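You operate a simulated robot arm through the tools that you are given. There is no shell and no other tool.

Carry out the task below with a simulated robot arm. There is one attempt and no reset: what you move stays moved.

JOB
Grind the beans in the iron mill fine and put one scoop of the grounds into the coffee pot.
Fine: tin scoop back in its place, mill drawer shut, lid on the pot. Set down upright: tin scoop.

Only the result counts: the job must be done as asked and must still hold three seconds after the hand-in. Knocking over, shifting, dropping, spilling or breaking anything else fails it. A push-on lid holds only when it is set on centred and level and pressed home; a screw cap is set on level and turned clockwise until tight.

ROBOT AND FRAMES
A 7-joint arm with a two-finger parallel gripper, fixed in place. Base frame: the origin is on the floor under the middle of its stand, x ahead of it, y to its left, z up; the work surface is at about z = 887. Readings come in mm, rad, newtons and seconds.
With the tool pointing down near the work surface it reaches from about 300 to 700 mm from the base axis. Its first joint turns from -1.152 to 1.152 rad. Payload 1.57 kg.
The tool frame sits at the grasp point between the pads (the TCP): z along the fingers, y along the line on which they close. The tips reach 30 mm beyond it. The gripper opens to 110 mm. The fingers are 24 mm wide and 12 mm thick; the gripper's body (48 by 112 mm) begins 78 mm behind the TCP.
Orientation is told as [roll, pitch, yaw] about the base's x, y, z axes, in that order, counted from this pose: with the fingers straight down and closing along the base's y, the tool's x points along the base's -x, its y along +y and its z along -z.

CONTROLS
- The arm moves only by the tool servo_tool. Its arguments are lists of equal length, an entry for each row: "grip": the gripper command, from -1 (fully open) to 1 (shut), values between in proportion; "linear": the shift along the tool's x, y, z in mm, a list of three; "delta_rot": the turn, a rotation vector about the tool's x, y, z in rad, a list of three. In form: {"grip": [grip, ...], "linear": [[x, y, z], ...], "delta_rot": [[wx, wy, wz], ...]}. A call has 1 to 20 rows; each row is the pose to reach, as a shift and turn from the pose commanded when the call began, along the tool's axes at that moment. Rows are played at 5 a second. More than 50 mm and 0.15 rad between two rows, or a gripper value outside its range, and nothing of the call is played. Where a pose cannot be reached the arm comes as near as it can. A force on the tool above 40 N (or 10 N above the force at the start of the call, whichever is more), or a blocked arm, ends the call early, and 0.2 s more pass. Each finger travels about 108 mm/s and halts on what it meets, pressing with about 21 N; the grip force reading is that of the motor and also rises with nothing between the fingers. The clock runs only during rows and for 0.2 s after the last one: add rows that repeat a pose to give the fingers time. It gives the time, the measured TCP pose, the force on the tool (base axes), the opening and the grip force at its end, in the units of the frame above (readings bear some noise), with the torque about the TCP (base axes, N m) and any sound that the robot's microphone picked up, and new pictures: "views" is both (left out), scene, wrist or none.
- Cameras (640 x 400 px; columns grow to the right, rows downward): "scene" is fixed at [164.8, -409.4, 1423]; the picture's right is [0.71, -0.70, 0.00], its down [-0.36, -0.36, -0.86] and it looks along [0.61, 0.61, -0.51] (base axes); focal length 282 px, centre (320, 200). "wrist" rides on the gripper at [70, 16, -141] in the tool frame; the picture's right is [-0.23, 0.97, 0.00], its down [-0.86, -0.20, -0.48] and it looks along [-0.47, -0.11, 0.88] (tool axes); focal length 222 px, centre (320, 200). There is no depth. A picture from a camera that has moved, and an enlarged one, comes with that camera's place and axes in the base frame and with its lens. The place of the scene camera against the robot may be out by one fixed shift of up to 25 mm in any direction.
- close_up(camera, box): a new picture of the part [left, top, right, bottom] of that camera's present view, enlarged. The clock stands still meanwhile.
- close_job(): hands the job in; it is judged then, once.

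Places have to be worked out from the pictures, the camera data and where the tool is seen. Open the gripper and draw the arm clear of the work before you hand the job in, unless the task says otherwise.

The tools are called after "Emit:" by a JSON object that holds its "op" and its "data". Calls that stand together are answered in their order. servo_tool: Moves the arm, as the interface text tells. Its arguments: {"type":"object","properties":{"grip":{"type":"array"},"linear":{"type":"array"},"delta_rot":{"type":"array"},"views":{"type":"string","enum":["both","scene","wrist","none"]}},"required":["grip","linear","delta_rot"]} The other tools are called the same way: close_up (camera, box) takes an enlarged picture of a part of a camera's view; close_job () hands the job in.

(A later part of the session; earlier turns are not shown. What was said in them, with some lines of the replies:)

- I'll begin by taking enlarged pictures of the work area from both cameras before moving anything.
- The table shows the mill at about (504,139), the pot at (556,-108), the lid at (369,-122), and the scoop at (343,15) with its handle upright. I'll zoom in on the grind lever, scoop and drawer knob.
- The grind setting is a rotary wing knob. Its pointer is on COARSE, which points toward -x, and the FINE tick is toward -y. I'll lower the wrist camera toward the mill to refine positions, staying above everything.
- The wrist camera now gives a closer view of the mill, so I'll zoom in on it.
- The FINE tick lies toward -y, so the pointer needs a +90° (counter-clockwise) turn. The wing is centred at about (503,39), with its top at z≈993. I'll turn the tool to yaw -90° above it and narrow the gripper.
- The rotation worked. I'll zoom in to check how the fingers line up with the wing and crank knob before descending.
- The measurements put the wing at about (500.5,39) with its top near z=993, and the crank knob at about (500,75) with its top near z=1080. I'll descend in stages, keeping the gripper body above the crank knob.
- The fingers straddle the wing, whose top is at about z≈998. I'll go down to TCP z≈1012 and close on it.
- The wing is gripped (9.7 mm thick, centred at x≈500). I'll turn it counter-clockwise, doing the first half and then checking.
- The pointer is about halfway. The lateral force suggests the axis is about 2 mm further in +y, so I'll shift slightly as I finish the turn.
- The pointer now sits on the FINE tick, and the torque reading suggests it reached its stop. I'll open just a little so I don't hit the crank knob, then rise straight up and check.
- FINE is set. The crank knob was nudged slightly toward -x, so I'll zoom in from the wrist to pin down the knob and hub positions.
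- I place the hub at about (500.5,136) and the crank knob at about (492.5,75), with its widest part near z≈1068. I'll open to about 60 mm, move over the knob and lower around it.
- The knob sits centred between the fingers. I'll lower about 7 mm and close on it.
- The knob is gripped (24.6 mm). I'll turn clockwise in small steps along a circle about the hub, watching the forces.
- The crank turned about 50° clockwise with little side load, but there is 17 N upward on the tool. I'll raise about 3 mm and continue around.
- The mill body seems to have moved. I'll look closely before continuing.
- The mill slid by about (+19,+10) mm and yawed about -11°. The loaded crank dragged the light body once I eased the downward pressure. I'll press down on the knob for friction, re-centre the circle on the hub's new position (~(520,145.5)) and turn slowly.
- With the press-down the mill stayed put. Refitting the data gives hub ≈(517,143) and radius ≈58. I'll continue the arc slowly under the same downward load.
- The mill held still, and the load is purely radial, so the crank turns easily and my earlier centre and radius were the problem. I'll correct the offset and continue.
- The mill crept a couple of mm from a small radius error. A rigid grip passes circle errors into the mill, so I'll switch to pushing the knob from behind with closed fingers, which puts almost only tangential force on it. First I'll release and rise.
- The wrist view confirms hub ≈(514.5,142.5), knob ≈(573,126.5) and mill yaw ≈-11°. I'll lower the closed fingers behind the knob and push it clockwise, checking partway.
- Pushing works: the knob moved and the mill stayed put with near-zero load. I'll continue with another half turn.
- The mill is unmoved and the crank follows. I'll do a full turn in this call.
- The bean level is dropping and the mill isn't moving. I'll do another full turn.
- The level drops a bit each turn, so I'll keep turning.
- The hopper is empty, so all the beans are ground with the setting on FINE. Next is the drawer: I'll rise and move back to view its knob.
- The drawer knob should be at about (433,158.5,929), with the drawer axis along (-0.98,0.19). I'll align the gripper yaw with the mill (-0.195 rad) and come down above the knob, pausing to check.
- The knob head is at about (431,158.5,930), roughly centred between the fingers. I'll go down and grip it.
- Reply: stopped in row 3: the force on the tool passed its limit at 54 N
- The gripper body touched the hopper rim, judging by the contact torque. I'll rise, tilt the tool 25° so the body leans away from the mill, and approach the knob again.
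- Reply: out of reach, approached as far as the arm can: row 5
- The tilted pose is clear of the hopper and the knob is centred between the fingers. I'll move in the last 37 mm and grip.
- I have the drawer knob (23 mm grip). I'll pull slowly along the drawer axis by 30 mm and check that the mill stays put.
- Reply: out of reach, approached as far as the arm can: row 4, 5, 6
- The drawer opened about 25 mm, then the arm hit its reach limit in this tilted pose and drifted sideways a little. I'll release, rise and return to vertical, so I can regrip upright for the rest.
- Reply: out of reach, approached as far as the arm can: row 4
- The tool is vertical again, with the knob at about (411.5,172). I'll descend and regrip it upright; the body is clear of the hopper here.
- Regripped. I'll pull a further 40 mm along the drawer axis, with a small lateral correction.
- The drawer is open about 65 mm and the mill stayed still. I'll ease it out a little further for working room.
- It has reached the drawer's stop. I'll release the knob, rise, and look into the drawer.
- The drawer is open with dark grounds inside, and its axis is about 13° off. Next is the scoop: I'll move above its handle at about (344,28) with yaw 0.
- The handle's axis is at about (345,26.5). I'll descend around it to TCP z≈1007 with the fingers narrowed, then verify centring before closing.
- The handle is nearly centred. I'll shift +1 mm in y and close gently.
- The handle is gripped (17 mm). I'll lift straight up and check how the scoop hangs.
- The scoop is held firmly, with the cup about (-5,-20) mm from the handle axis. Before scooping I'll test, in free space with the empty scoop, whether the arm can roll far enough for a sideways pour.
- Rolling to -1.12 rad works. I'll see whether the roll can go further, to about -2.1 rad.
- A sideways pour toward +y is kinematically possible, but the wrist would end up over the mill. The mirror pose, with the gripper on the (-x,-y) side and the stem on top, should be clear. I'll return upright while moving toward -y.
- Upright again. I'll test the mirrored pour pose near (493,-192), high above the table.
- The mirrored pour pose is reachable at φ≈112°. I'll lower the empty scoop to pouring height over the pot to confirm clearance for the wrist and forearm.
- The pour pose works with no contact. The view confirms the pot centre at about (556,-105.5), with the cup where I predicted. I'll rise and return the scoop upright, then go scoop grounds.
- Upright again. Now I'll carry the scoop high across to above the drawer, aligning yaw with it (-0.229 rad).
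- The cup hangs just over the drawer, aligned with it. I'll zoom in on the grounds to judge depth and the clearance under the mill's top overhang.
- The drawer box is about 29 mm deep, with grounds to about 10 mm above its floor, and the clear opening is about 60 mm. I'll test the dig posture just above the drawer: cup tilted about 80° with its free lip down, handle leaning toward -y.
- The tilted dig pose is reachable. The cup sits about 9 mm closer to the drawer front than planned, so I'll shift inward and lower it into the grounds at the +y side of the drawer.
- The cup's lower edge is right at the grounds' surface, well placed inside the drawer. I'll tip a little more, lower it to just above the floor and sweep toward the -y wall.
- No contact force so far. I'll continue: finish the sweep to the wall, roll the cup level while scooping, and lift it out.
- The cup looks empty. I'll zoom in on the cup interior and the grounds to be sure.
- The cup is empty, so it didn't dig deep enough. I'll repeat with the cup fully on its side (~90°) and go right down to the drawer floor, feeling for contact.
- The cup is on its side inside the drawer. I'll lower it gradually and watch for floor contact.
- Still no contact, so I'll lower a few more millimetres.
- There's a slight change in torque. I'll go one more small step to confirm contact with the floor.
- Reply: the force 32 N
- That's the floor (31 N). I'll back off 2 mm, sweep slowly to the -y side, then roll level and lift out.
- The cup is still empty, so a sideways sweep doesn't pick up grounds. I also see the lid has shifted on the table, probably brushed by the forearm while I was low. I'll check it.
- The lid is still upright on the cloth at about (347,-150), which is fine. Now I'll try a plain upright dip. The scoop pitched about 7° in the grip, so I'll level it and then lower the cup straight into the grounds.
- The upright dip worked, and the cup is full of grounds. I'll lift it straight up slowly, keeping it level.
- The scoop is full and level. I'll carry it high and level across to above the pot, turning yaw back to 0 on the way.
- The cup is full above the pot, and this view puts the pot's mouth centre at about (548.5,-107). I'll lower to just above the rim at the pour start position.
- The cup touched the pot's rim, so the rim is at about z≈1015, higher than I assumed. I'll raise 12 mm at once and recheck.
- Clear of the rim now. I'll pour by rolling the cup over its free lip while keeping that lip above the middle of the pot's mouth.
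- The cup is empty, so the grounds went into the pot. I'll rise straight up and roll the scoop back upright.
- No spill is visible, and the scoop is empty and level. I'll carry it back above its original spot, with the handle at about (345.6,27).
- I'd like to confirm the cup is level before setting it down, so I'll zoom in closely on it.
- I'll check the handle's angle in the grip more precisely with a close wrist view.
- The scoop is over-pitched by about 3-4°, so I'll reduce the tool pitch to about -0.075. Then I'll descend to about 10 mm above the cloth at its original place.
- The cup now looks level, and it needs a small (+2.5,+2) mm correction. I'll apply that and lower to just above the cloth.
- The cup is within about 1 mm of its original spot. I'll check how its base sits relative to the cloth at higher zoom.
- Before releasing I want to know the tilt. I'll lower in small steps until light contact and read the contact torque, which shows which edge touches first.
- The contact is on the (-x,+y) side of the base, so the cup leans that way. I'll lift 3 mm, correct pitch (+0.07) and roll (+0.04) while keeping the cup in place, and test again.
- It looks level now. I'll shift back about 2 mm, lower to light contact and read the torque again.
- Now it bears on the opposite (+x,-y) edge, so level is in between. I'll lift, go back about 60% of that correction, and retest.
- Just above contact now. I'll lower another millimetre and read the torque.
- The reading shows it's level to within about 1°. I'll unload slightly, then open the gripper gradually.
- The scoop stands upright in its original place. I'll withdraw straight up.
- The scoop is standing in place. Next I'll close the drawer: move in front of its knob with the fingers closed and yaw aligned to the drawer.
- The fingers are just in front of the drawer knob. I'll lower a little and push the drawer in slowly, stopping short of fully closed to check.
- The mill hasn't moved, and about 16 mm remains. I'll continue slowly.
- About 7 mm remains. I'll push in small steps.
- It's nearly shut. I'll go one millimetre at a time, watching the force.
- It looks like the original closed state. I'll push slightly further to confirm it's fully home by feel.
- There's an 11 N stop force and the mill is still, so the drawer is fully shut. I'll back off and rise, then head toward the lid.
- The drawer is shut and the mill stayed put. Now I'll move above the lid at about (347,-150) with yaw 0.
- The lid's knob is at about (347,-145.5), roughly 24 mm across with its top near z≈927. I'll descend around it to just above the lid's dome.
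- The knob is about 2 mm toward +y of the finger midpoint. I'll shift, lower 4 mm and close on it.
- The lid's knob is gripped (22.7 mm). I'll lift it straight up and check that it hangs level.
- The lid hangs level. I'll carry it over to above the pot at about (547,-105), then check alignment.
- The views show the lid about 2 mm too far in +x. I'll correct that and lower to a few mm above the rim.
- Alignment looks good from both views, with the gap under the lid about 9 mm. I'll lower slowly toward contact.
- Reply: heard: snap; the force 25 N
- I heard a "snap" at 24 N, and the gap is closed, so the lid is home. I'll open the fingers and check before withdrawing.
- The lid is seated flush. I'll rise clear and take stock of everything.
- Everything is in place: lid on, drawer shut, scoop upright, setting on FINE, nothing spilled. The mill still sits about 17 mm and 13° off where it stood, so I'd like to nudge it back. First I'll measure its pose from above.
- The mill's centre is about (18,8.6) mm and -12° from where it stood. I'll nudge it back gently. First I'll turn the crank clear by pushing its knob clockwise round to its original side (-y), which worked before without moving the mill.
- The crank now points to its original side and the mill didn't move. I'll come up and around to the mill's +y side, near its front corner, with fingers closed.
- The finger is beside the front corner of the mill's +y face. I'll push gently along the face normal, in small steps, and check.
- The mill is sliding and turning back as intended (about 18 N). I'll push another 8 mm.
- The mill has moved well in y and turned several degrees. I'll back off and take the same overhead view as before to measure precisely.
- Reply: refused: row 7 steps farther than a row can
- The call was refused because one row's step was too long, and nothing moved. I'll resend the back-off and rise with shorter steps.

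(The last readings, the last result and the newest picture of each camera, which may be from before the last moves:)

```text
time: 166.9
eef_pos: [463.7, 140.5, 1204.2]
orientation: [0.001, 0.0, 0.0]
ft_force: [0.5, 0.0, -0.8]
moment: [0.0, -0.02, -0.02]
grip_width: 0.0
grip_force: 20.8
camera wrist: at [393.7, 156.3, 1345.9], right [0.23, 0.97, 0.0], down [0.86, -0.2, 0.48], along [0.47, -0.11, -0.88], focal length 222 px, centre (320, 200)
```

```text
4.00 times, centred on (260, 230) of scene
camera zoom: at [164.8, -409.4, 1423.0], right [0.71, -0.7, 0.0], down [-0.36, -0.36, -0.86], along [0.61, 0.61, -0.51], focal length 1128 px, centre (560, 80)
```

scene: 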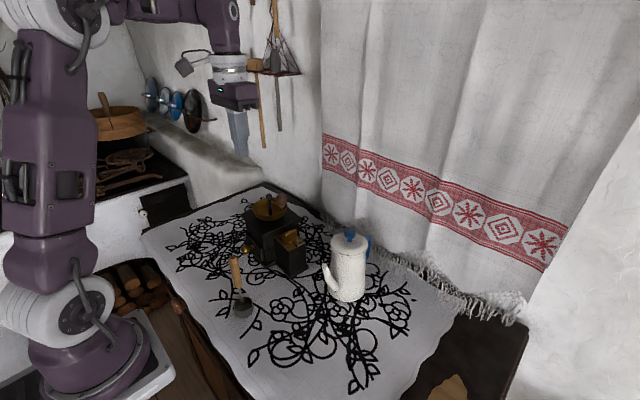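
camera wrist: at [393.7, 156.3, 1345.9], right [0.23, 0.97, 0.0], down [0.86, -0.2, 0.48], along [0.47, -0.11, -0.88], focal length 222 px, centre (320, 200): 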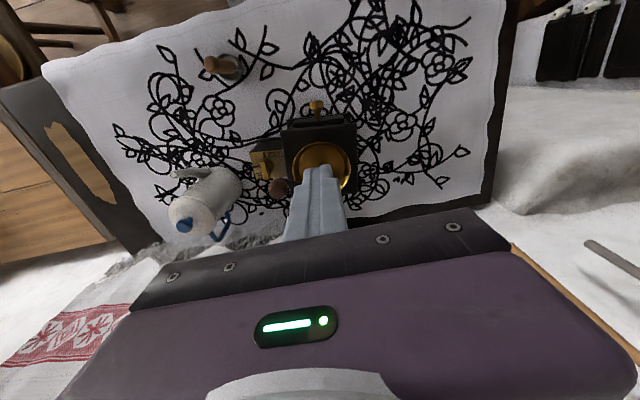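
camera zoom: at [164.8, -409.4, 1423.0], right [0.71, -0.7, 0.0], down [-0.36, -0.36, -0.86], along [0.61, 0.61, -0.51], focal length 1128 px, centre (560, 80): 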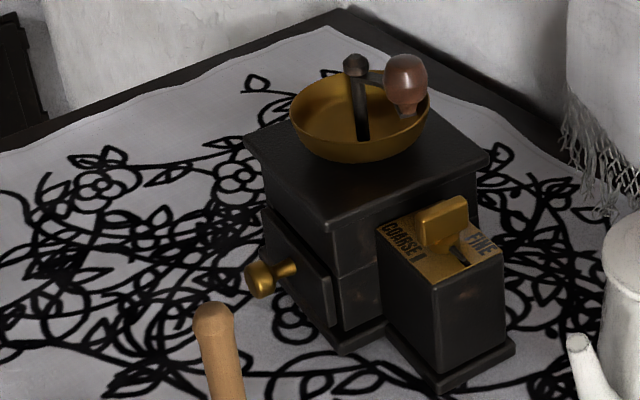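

Overhead measurement: the mill is now about (+18,-6.5) mm and -6° from its original pose. I'll go behind it and push it back along -x. First, position the closed fingers behind its back face.

Emit:
{"op": "servo_tool", "data": {"grip": [1, 1, 1, 1, 1, 1, 1, 1, 1, 1], "linear": [[-45, -3, 0], [-90, -6, 0], [-134.2, -9.4, 0], [-134.2, -9.4, 45], [-134.2, -9.4, 90], [-134.2, -9.4, 135], [-134.2, -9.4, 180], [-134.2, -9.4, 210], [-134.2, -9.4, 229], [-134.2, -9.4, 229]], "delta_rot": [[0, 0, 0], [0, 0, 0.03], [0, 0, 0.03], [0, 0, 0.03], [0, 0, 0.03], [0, 0, 0.03], [0, 0, 0.03], [0, 0, 0.03], [0, 0, 0.03], [0, 0, 0.03]], "views": "both"}}

Emit:
{"op": "close_up", "data": {"camera": "scene", "box": [220, 160, 330, 270]}}

Emit:
{"op": "close_up", "data": {"camera": "wrist", "box": [220, 40, 460, 220]}}

```text
time: 169.1
eef_pos: [598.6, 132.2, 973.5]
orientation: [-0.003, -0.001, -0.029]
ft_force: [-0.2, 0.2, -0.1]
moment: [0.02, 0.04, -0.01]
grip_width: 0.0
grip_force: 20.6
out of reach, approached as far as the arm can: row 3
camera wrist: at [528.3, 150.0, 1116.6], right [0.26, 0.97, 0.0], down [0.85, -0.22, 0.48], along [0.46, -0.12, -0.88], focal length 222 px, centre (320, 200)
```

scene: 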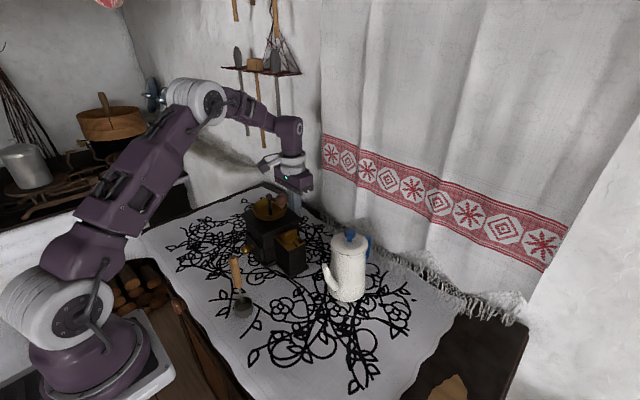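
wrist: 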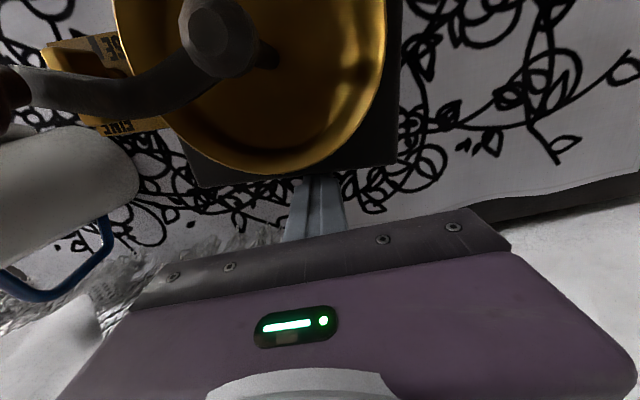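

```text
3.64 times, centred on (275, 215) of scene
camera zoom: at [164.8, -409.4, 1423.0], right [0.71, -0.7, 0.0], down [-0.36, -0.36, -0.86], along [0.61, 0.61, -0.51], focal length 1025 px, centre (484, 146)
```

zoom: 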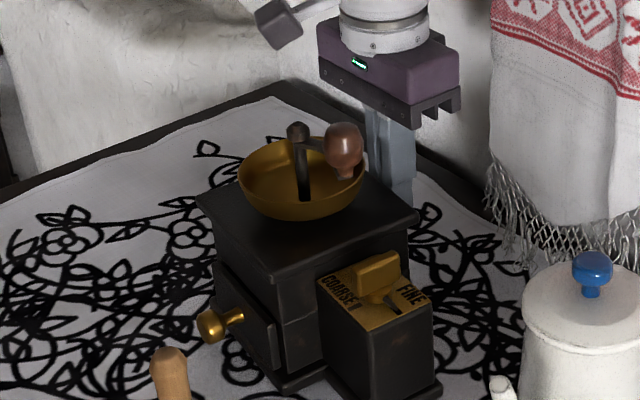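

```text
2.22 times, centred on (340, 130) of wrist
camera zoom: at [528.3, 150.0, 1116.6], right [0.26, 0.97, 0.0], down [0.85, -0.22, 0.48], along [0.46, -0.12, -0.88], focal length 494 px, centre (276, 356)
```

zoom: 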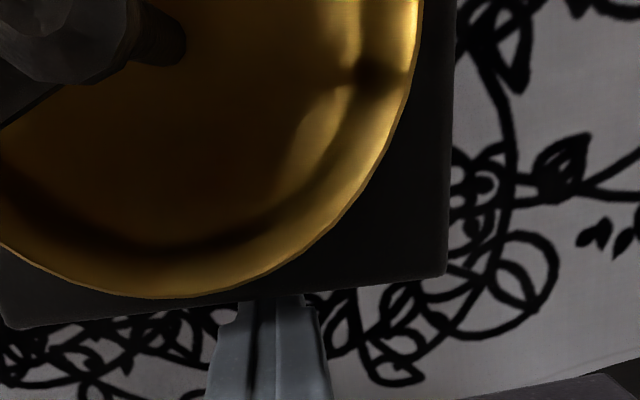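

The fingers are behind the back face. I'll push gently toward the robot in small steps and check partway.

Emit:
{"op": "servo_tool", "data": {"grip": [1, 1, 1, 1, 1, 1, 1], "linear": [[4, 0.4, 0], [8, 0.8, 0], [11, 1.1, 0], [13, 1.4, 0], [15, 1.6, 0], [17, 1.8, 0], [17, 1.8, 0]], "delta_rot": [[0, 0, 0], [0, 0, 0], [0, 0, 0], [0, 0, 0], [0, 0, 0], [0, 0, 0], [0, 0, 0]], "views": "none"}}

Emit:
{"op": "close_up", "data": {"camera": "scene", "box": [210, 180, 310, 280]}}

```text
time: 170.7
eef_pos: [581.2, 137.4, 974.9]
orientation: [-0.001, 0.0, -0.031]
ft_force: [18.1, 7.5, 4.9]
moment: [-0.04, 0.34, -0.34]
grip_width: 0.0
grip_force: 21.0
```

```text
4.00 times, centred on (260, 230) of scene
camera zoom: at [165.2, -409.2, 1423.0], right [0.71, -0.7, 0.0], down [-0.36, -0.36, -0.86], along [0.61, 0.61, -0.51], focal length 1128 px, centre (560, 80)
```

zoom: 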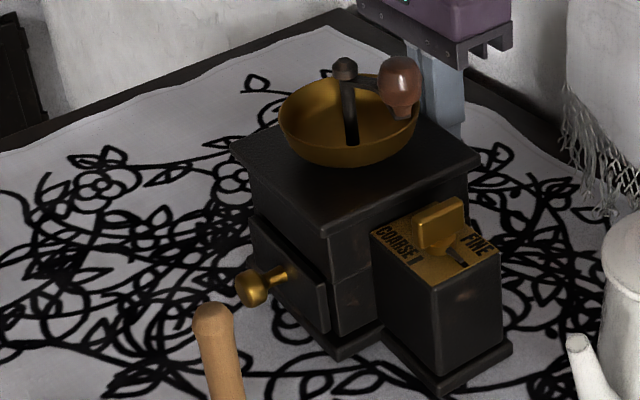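

The mill is returning well, now about (+9,-4) mm and -3° off. I'll push another 8 mm.

Emit:
{"op": "servo_tool", "data": {"grip": [1, 1, 1, 1, 1, 1], "linear": [[2, 0.5, 0], [4, 1, 0], [5.5, 1.4, 0], [7, 1.8, 0], [8.3, 2.1, 0], [8.3, 2.1, 0]], "delta_rot": [[0, 0, 0], [0, 0, 0], [0, 0, 0], [0, 0, 0], [0, 0, 0], [0, 0, 0]], "views": "none"}}

Emit:
{"op": "close_up", "data": {"camera": "scene", "box": [210, 180, 310, 280]}}

```text
time: 172.1
eef_pos: [574.3, 137.6, 973.5]
orientation: [-0.002, 0.003, -0.03]
ft_force: [16.5, -1.1, 2.9]
moment: [-0.01, 0.29, 0.07]
grip_width: 0.0
grip_force: 21.0
```

```text
4.00 times, centred on (260, 230) of scene
camera zoom: at [165.2, -409.4, 1422.9], right [0.71, -0.7, 0.0], down [-0.36, -0.36, -0.86], along [0.61, 0.61, -0.51], focal length 1128 px, centre (560, 80)
```

zoom: 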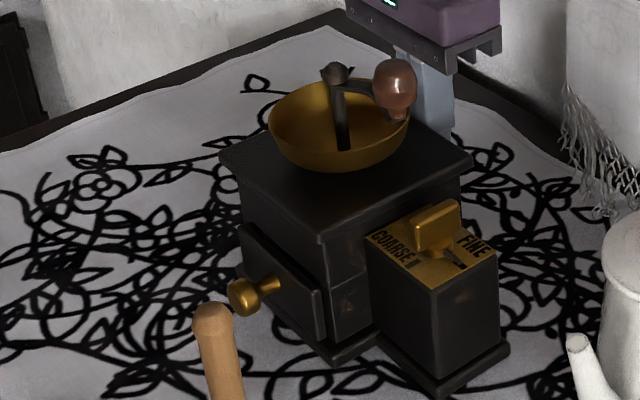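

The mill's outline now matches its original picture almost to the pixel. I'll back away from it and rise.

Emit:
{"op": "servo_tool", "data": {"grip": [1, 1, 1, 1, 1, 1, 1, 1], "linear": [[-4, 0, 0], [-10, 0, 0], [-12, 0, -20], [-12, 0, -60], [-12, 0, -105], [-12, 0, -150], [-12, 0, -195], [-12, 0, -195]], "delta_rot": [[0, 0, 0], [0, 0, 0], [0, 0, 0], [0, 0, 0], [0, 0, 0], [0, 0, 0], [0, 0, 0], [0, 0, 0]], "views": "both"}}

Emit:
{"op": "close_up", "data": {"camera": "scene", "box": [210, 180, 310, 280]}}

Emit:
{"op": "close_up", "data": {"camera": "scene", "box": [210, 220, 400, 380]}}

```text
time: 173.9
eef_pos: [587.0, 138.5, 1168.3]
orientation: [-0.001, 0.0, -0.029]
ft_force: [0.1, 0.5, -0.9]
moment: [0.02, 0.0, 0.03]
grip_width: 0.0
grip_force: 21.4
camera wrist: at [515.9, 156.1, 1310.5], right [0.26, 0.97, 0.0], down [0.85, -0.22, 0.48], along [0.46, -0.12, -0.88], focal length 222 px, centre (320, 200)
```

scene: 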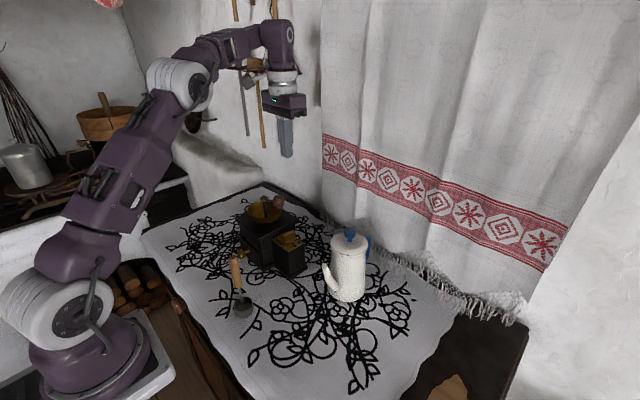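
wrist: 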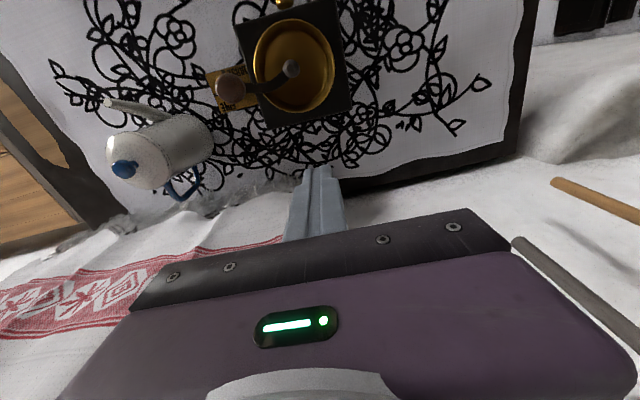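

```text
4.00 times, centred on (260, 230) of scene
camera zoom: at [164.8, -409.4, 1423.0], right [0.71, -0.7, 0.0], down [-0.36, -0.36, -0.86], along [0.61, 0.61, -0.51], focal length 1128 px, centre (560, 80)
```

zoom: 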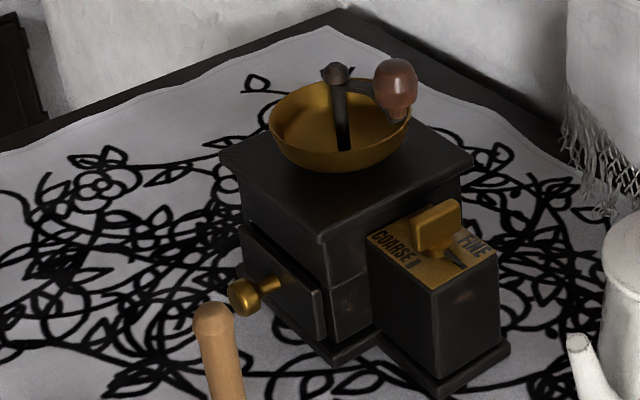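

```text
2.50 times, centred on (305, 300) of scene
camera zoom: at [164.8, -409.4, 1423.0], right [0.71, -0.7, 0.0], down [-0.36, -0.36, -0.86], along [0.61, 0.61, -0.51], focal length 705 px, centre (358, -50)
```

zoom: 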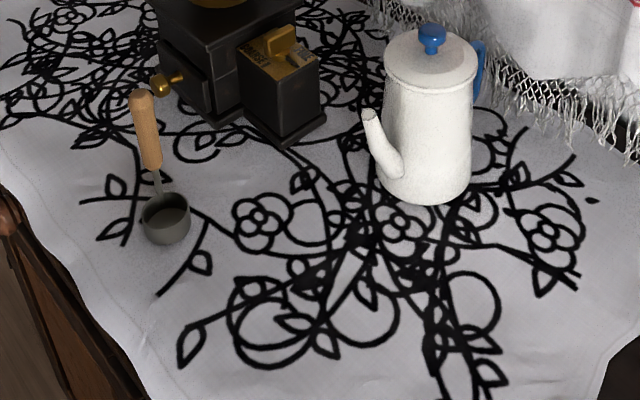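

Pot, scoop and mill all match the initial picture. I'll do a last check of the drawer, the lid and the grind pointer.

Emit:
{"op": "close_up", "data": {"camera": "scene", "box": [235, 220, 300, 275]}}

Emit:
{"op": "close_up", "data": {"camera": "scene", "box": [315, 220, 385, 310]}}

Emit:
{"op": "close_up", "data": {"camera": "wrist", "box": [90, 20, 360, 200]}}

```text
7.27 times, centred on (268, 248) of scene
camera zoom: at [164.8, -409.4, 1423.0], right [0.71, -0.7, 0.0], down [-0.36, -0.36, -0.86], along [0.61, 0.61, -0.51], focal length 2051 px, centre (702, -146)
```

zoom: 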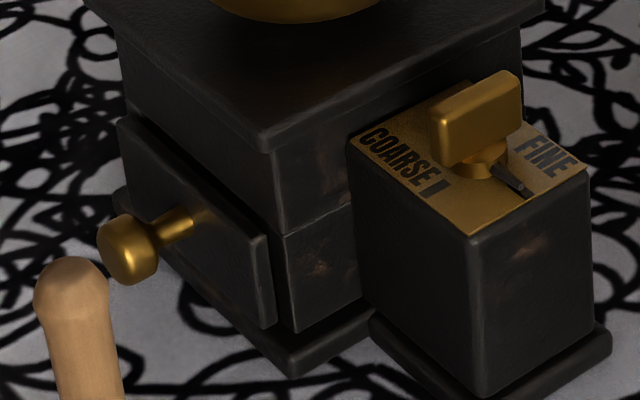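

```text
4.44 times, centred on (350, 265) of scene
camera zoom: at [164.8, -409.4, 1423.0], right [0.71, -0.7, 0.0], down [-0.36, -0.36, -0.86], along [0.61, 0.61, -0.51], focal length 1253 px, centre (187, -89)
```

zoom: 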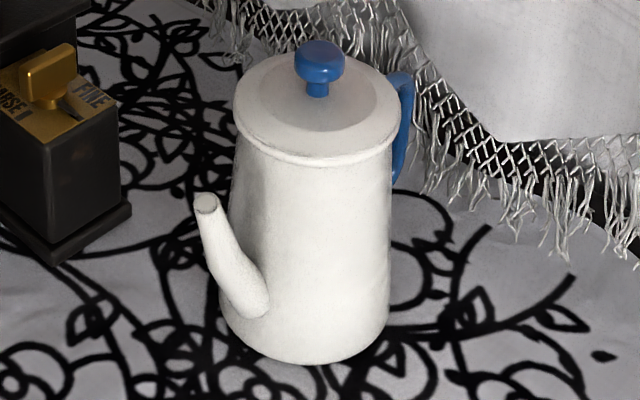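

```text
2.22 times, centred on (225, 110) of wrist
camera zoom: at [515.9, 156.1, 1310.5], right [0.26, 0.97, 0.0], down [0.85, -0.22, 0.48], along [0.46, -0.12, -0.88], focal length 494 px, centre (531, 400)
```

zoom: 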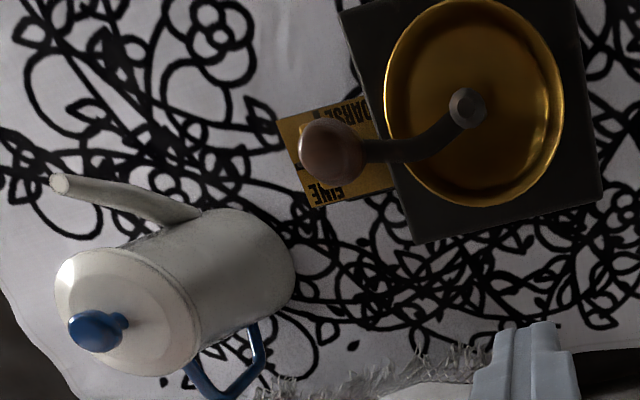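

Everything checks out: pointer on FINE, drawer shut, lid seated, scoop upright in place, nothing spilled. I'll open the gripper and draw the arm up and clear.

Emit:
{"op": "servo_tool", "data": {"grip": [1, 0.5, 0, -0.5, -1, -1, -1], "linear": [[0, 0, -45], [10, -5, -85], [45, -30, -105], [80, -60, -105], [115, -90, -105], [140, -115, -105], [140, -115, -105]], "delta_rot": [[0, 0, 0], [0, 0, 0], [0, 0, -0.03], [0, 0, -0.03], [0, 0, -0.03], [0, 0, -0.03], [0, 0, -0.03]], "views": "both"}}

```text
time: 175.5
eef_pos: [443.1, 25.8, 1276.9]
orientation: [0.0, -0.001, 0.001]
ft_force: [-0.7, -0.4, 0.2]
moment: [0.01, 0.0, 0.01]
grip_width: 110.3
grip_force: 0.1
out of reach, approached as far as the arm can: row 1, 2, 3
camera wrist: at [372.9, 41.1, 1418.0], right [0.23, 0.97, 0.0], down [0.86, -0.2, 0.48], along [0.47, -0.11, -0.88], focal length 222 px, centre (320, 200)
```

scene: 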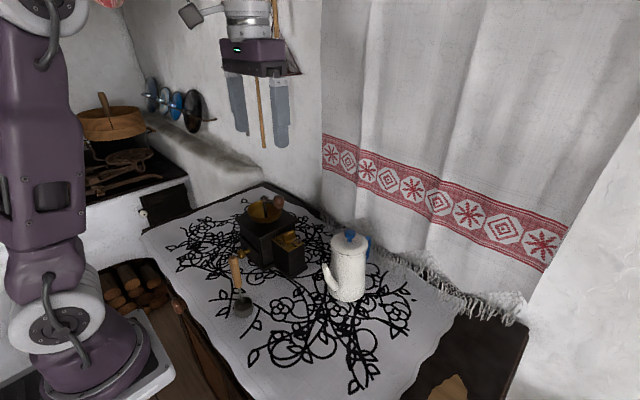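
wrist: 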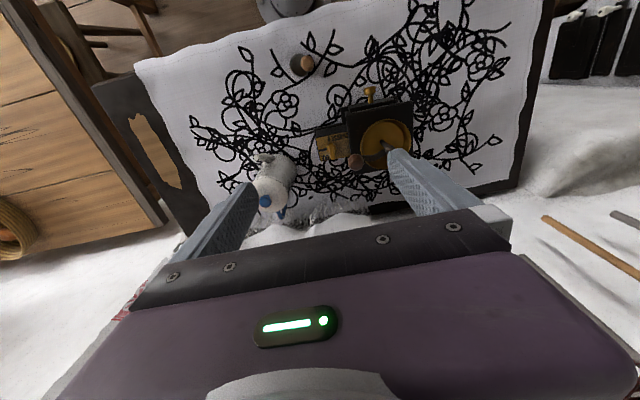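

The arm is clear, the gripper is open, and the scene matches the required end state, so I'm handing the job in.

Emit:
{"op": "close_job", "data": {}}

```text
The job is handed in.
```

I ground all the beans on FINE and poured one scoop of the grounds into the pot, then handed the job in. The result of the judging wasn't shown to me.

At hand-in, as far as the cameras and force readings showed:
- **Scoop:** standing upright within about 2 mm of where it started.
- **Drawer:** pushed in until it met its stop.
- **Lid:** pressed on level; I heard it snap home at about 24 N.
- **Spills:** none visible on the cloth.

Some things shifted along the way:
- **Mill:** while I was cranking, it slid about 20 mm and turned about 12°. I pushed it back, and in the last pictures it matches its starting place to within a couple of millimetres.
- **Lid on the table:** the forearm brushed it about 30 mm while I was scooping. It stayed upright, and it is now on the pot.
- **Light contacts:** the gripper touched the mill's hopper once, and the full scoop touched the pot's rim once before pouring. Neither moved anything that I could see.
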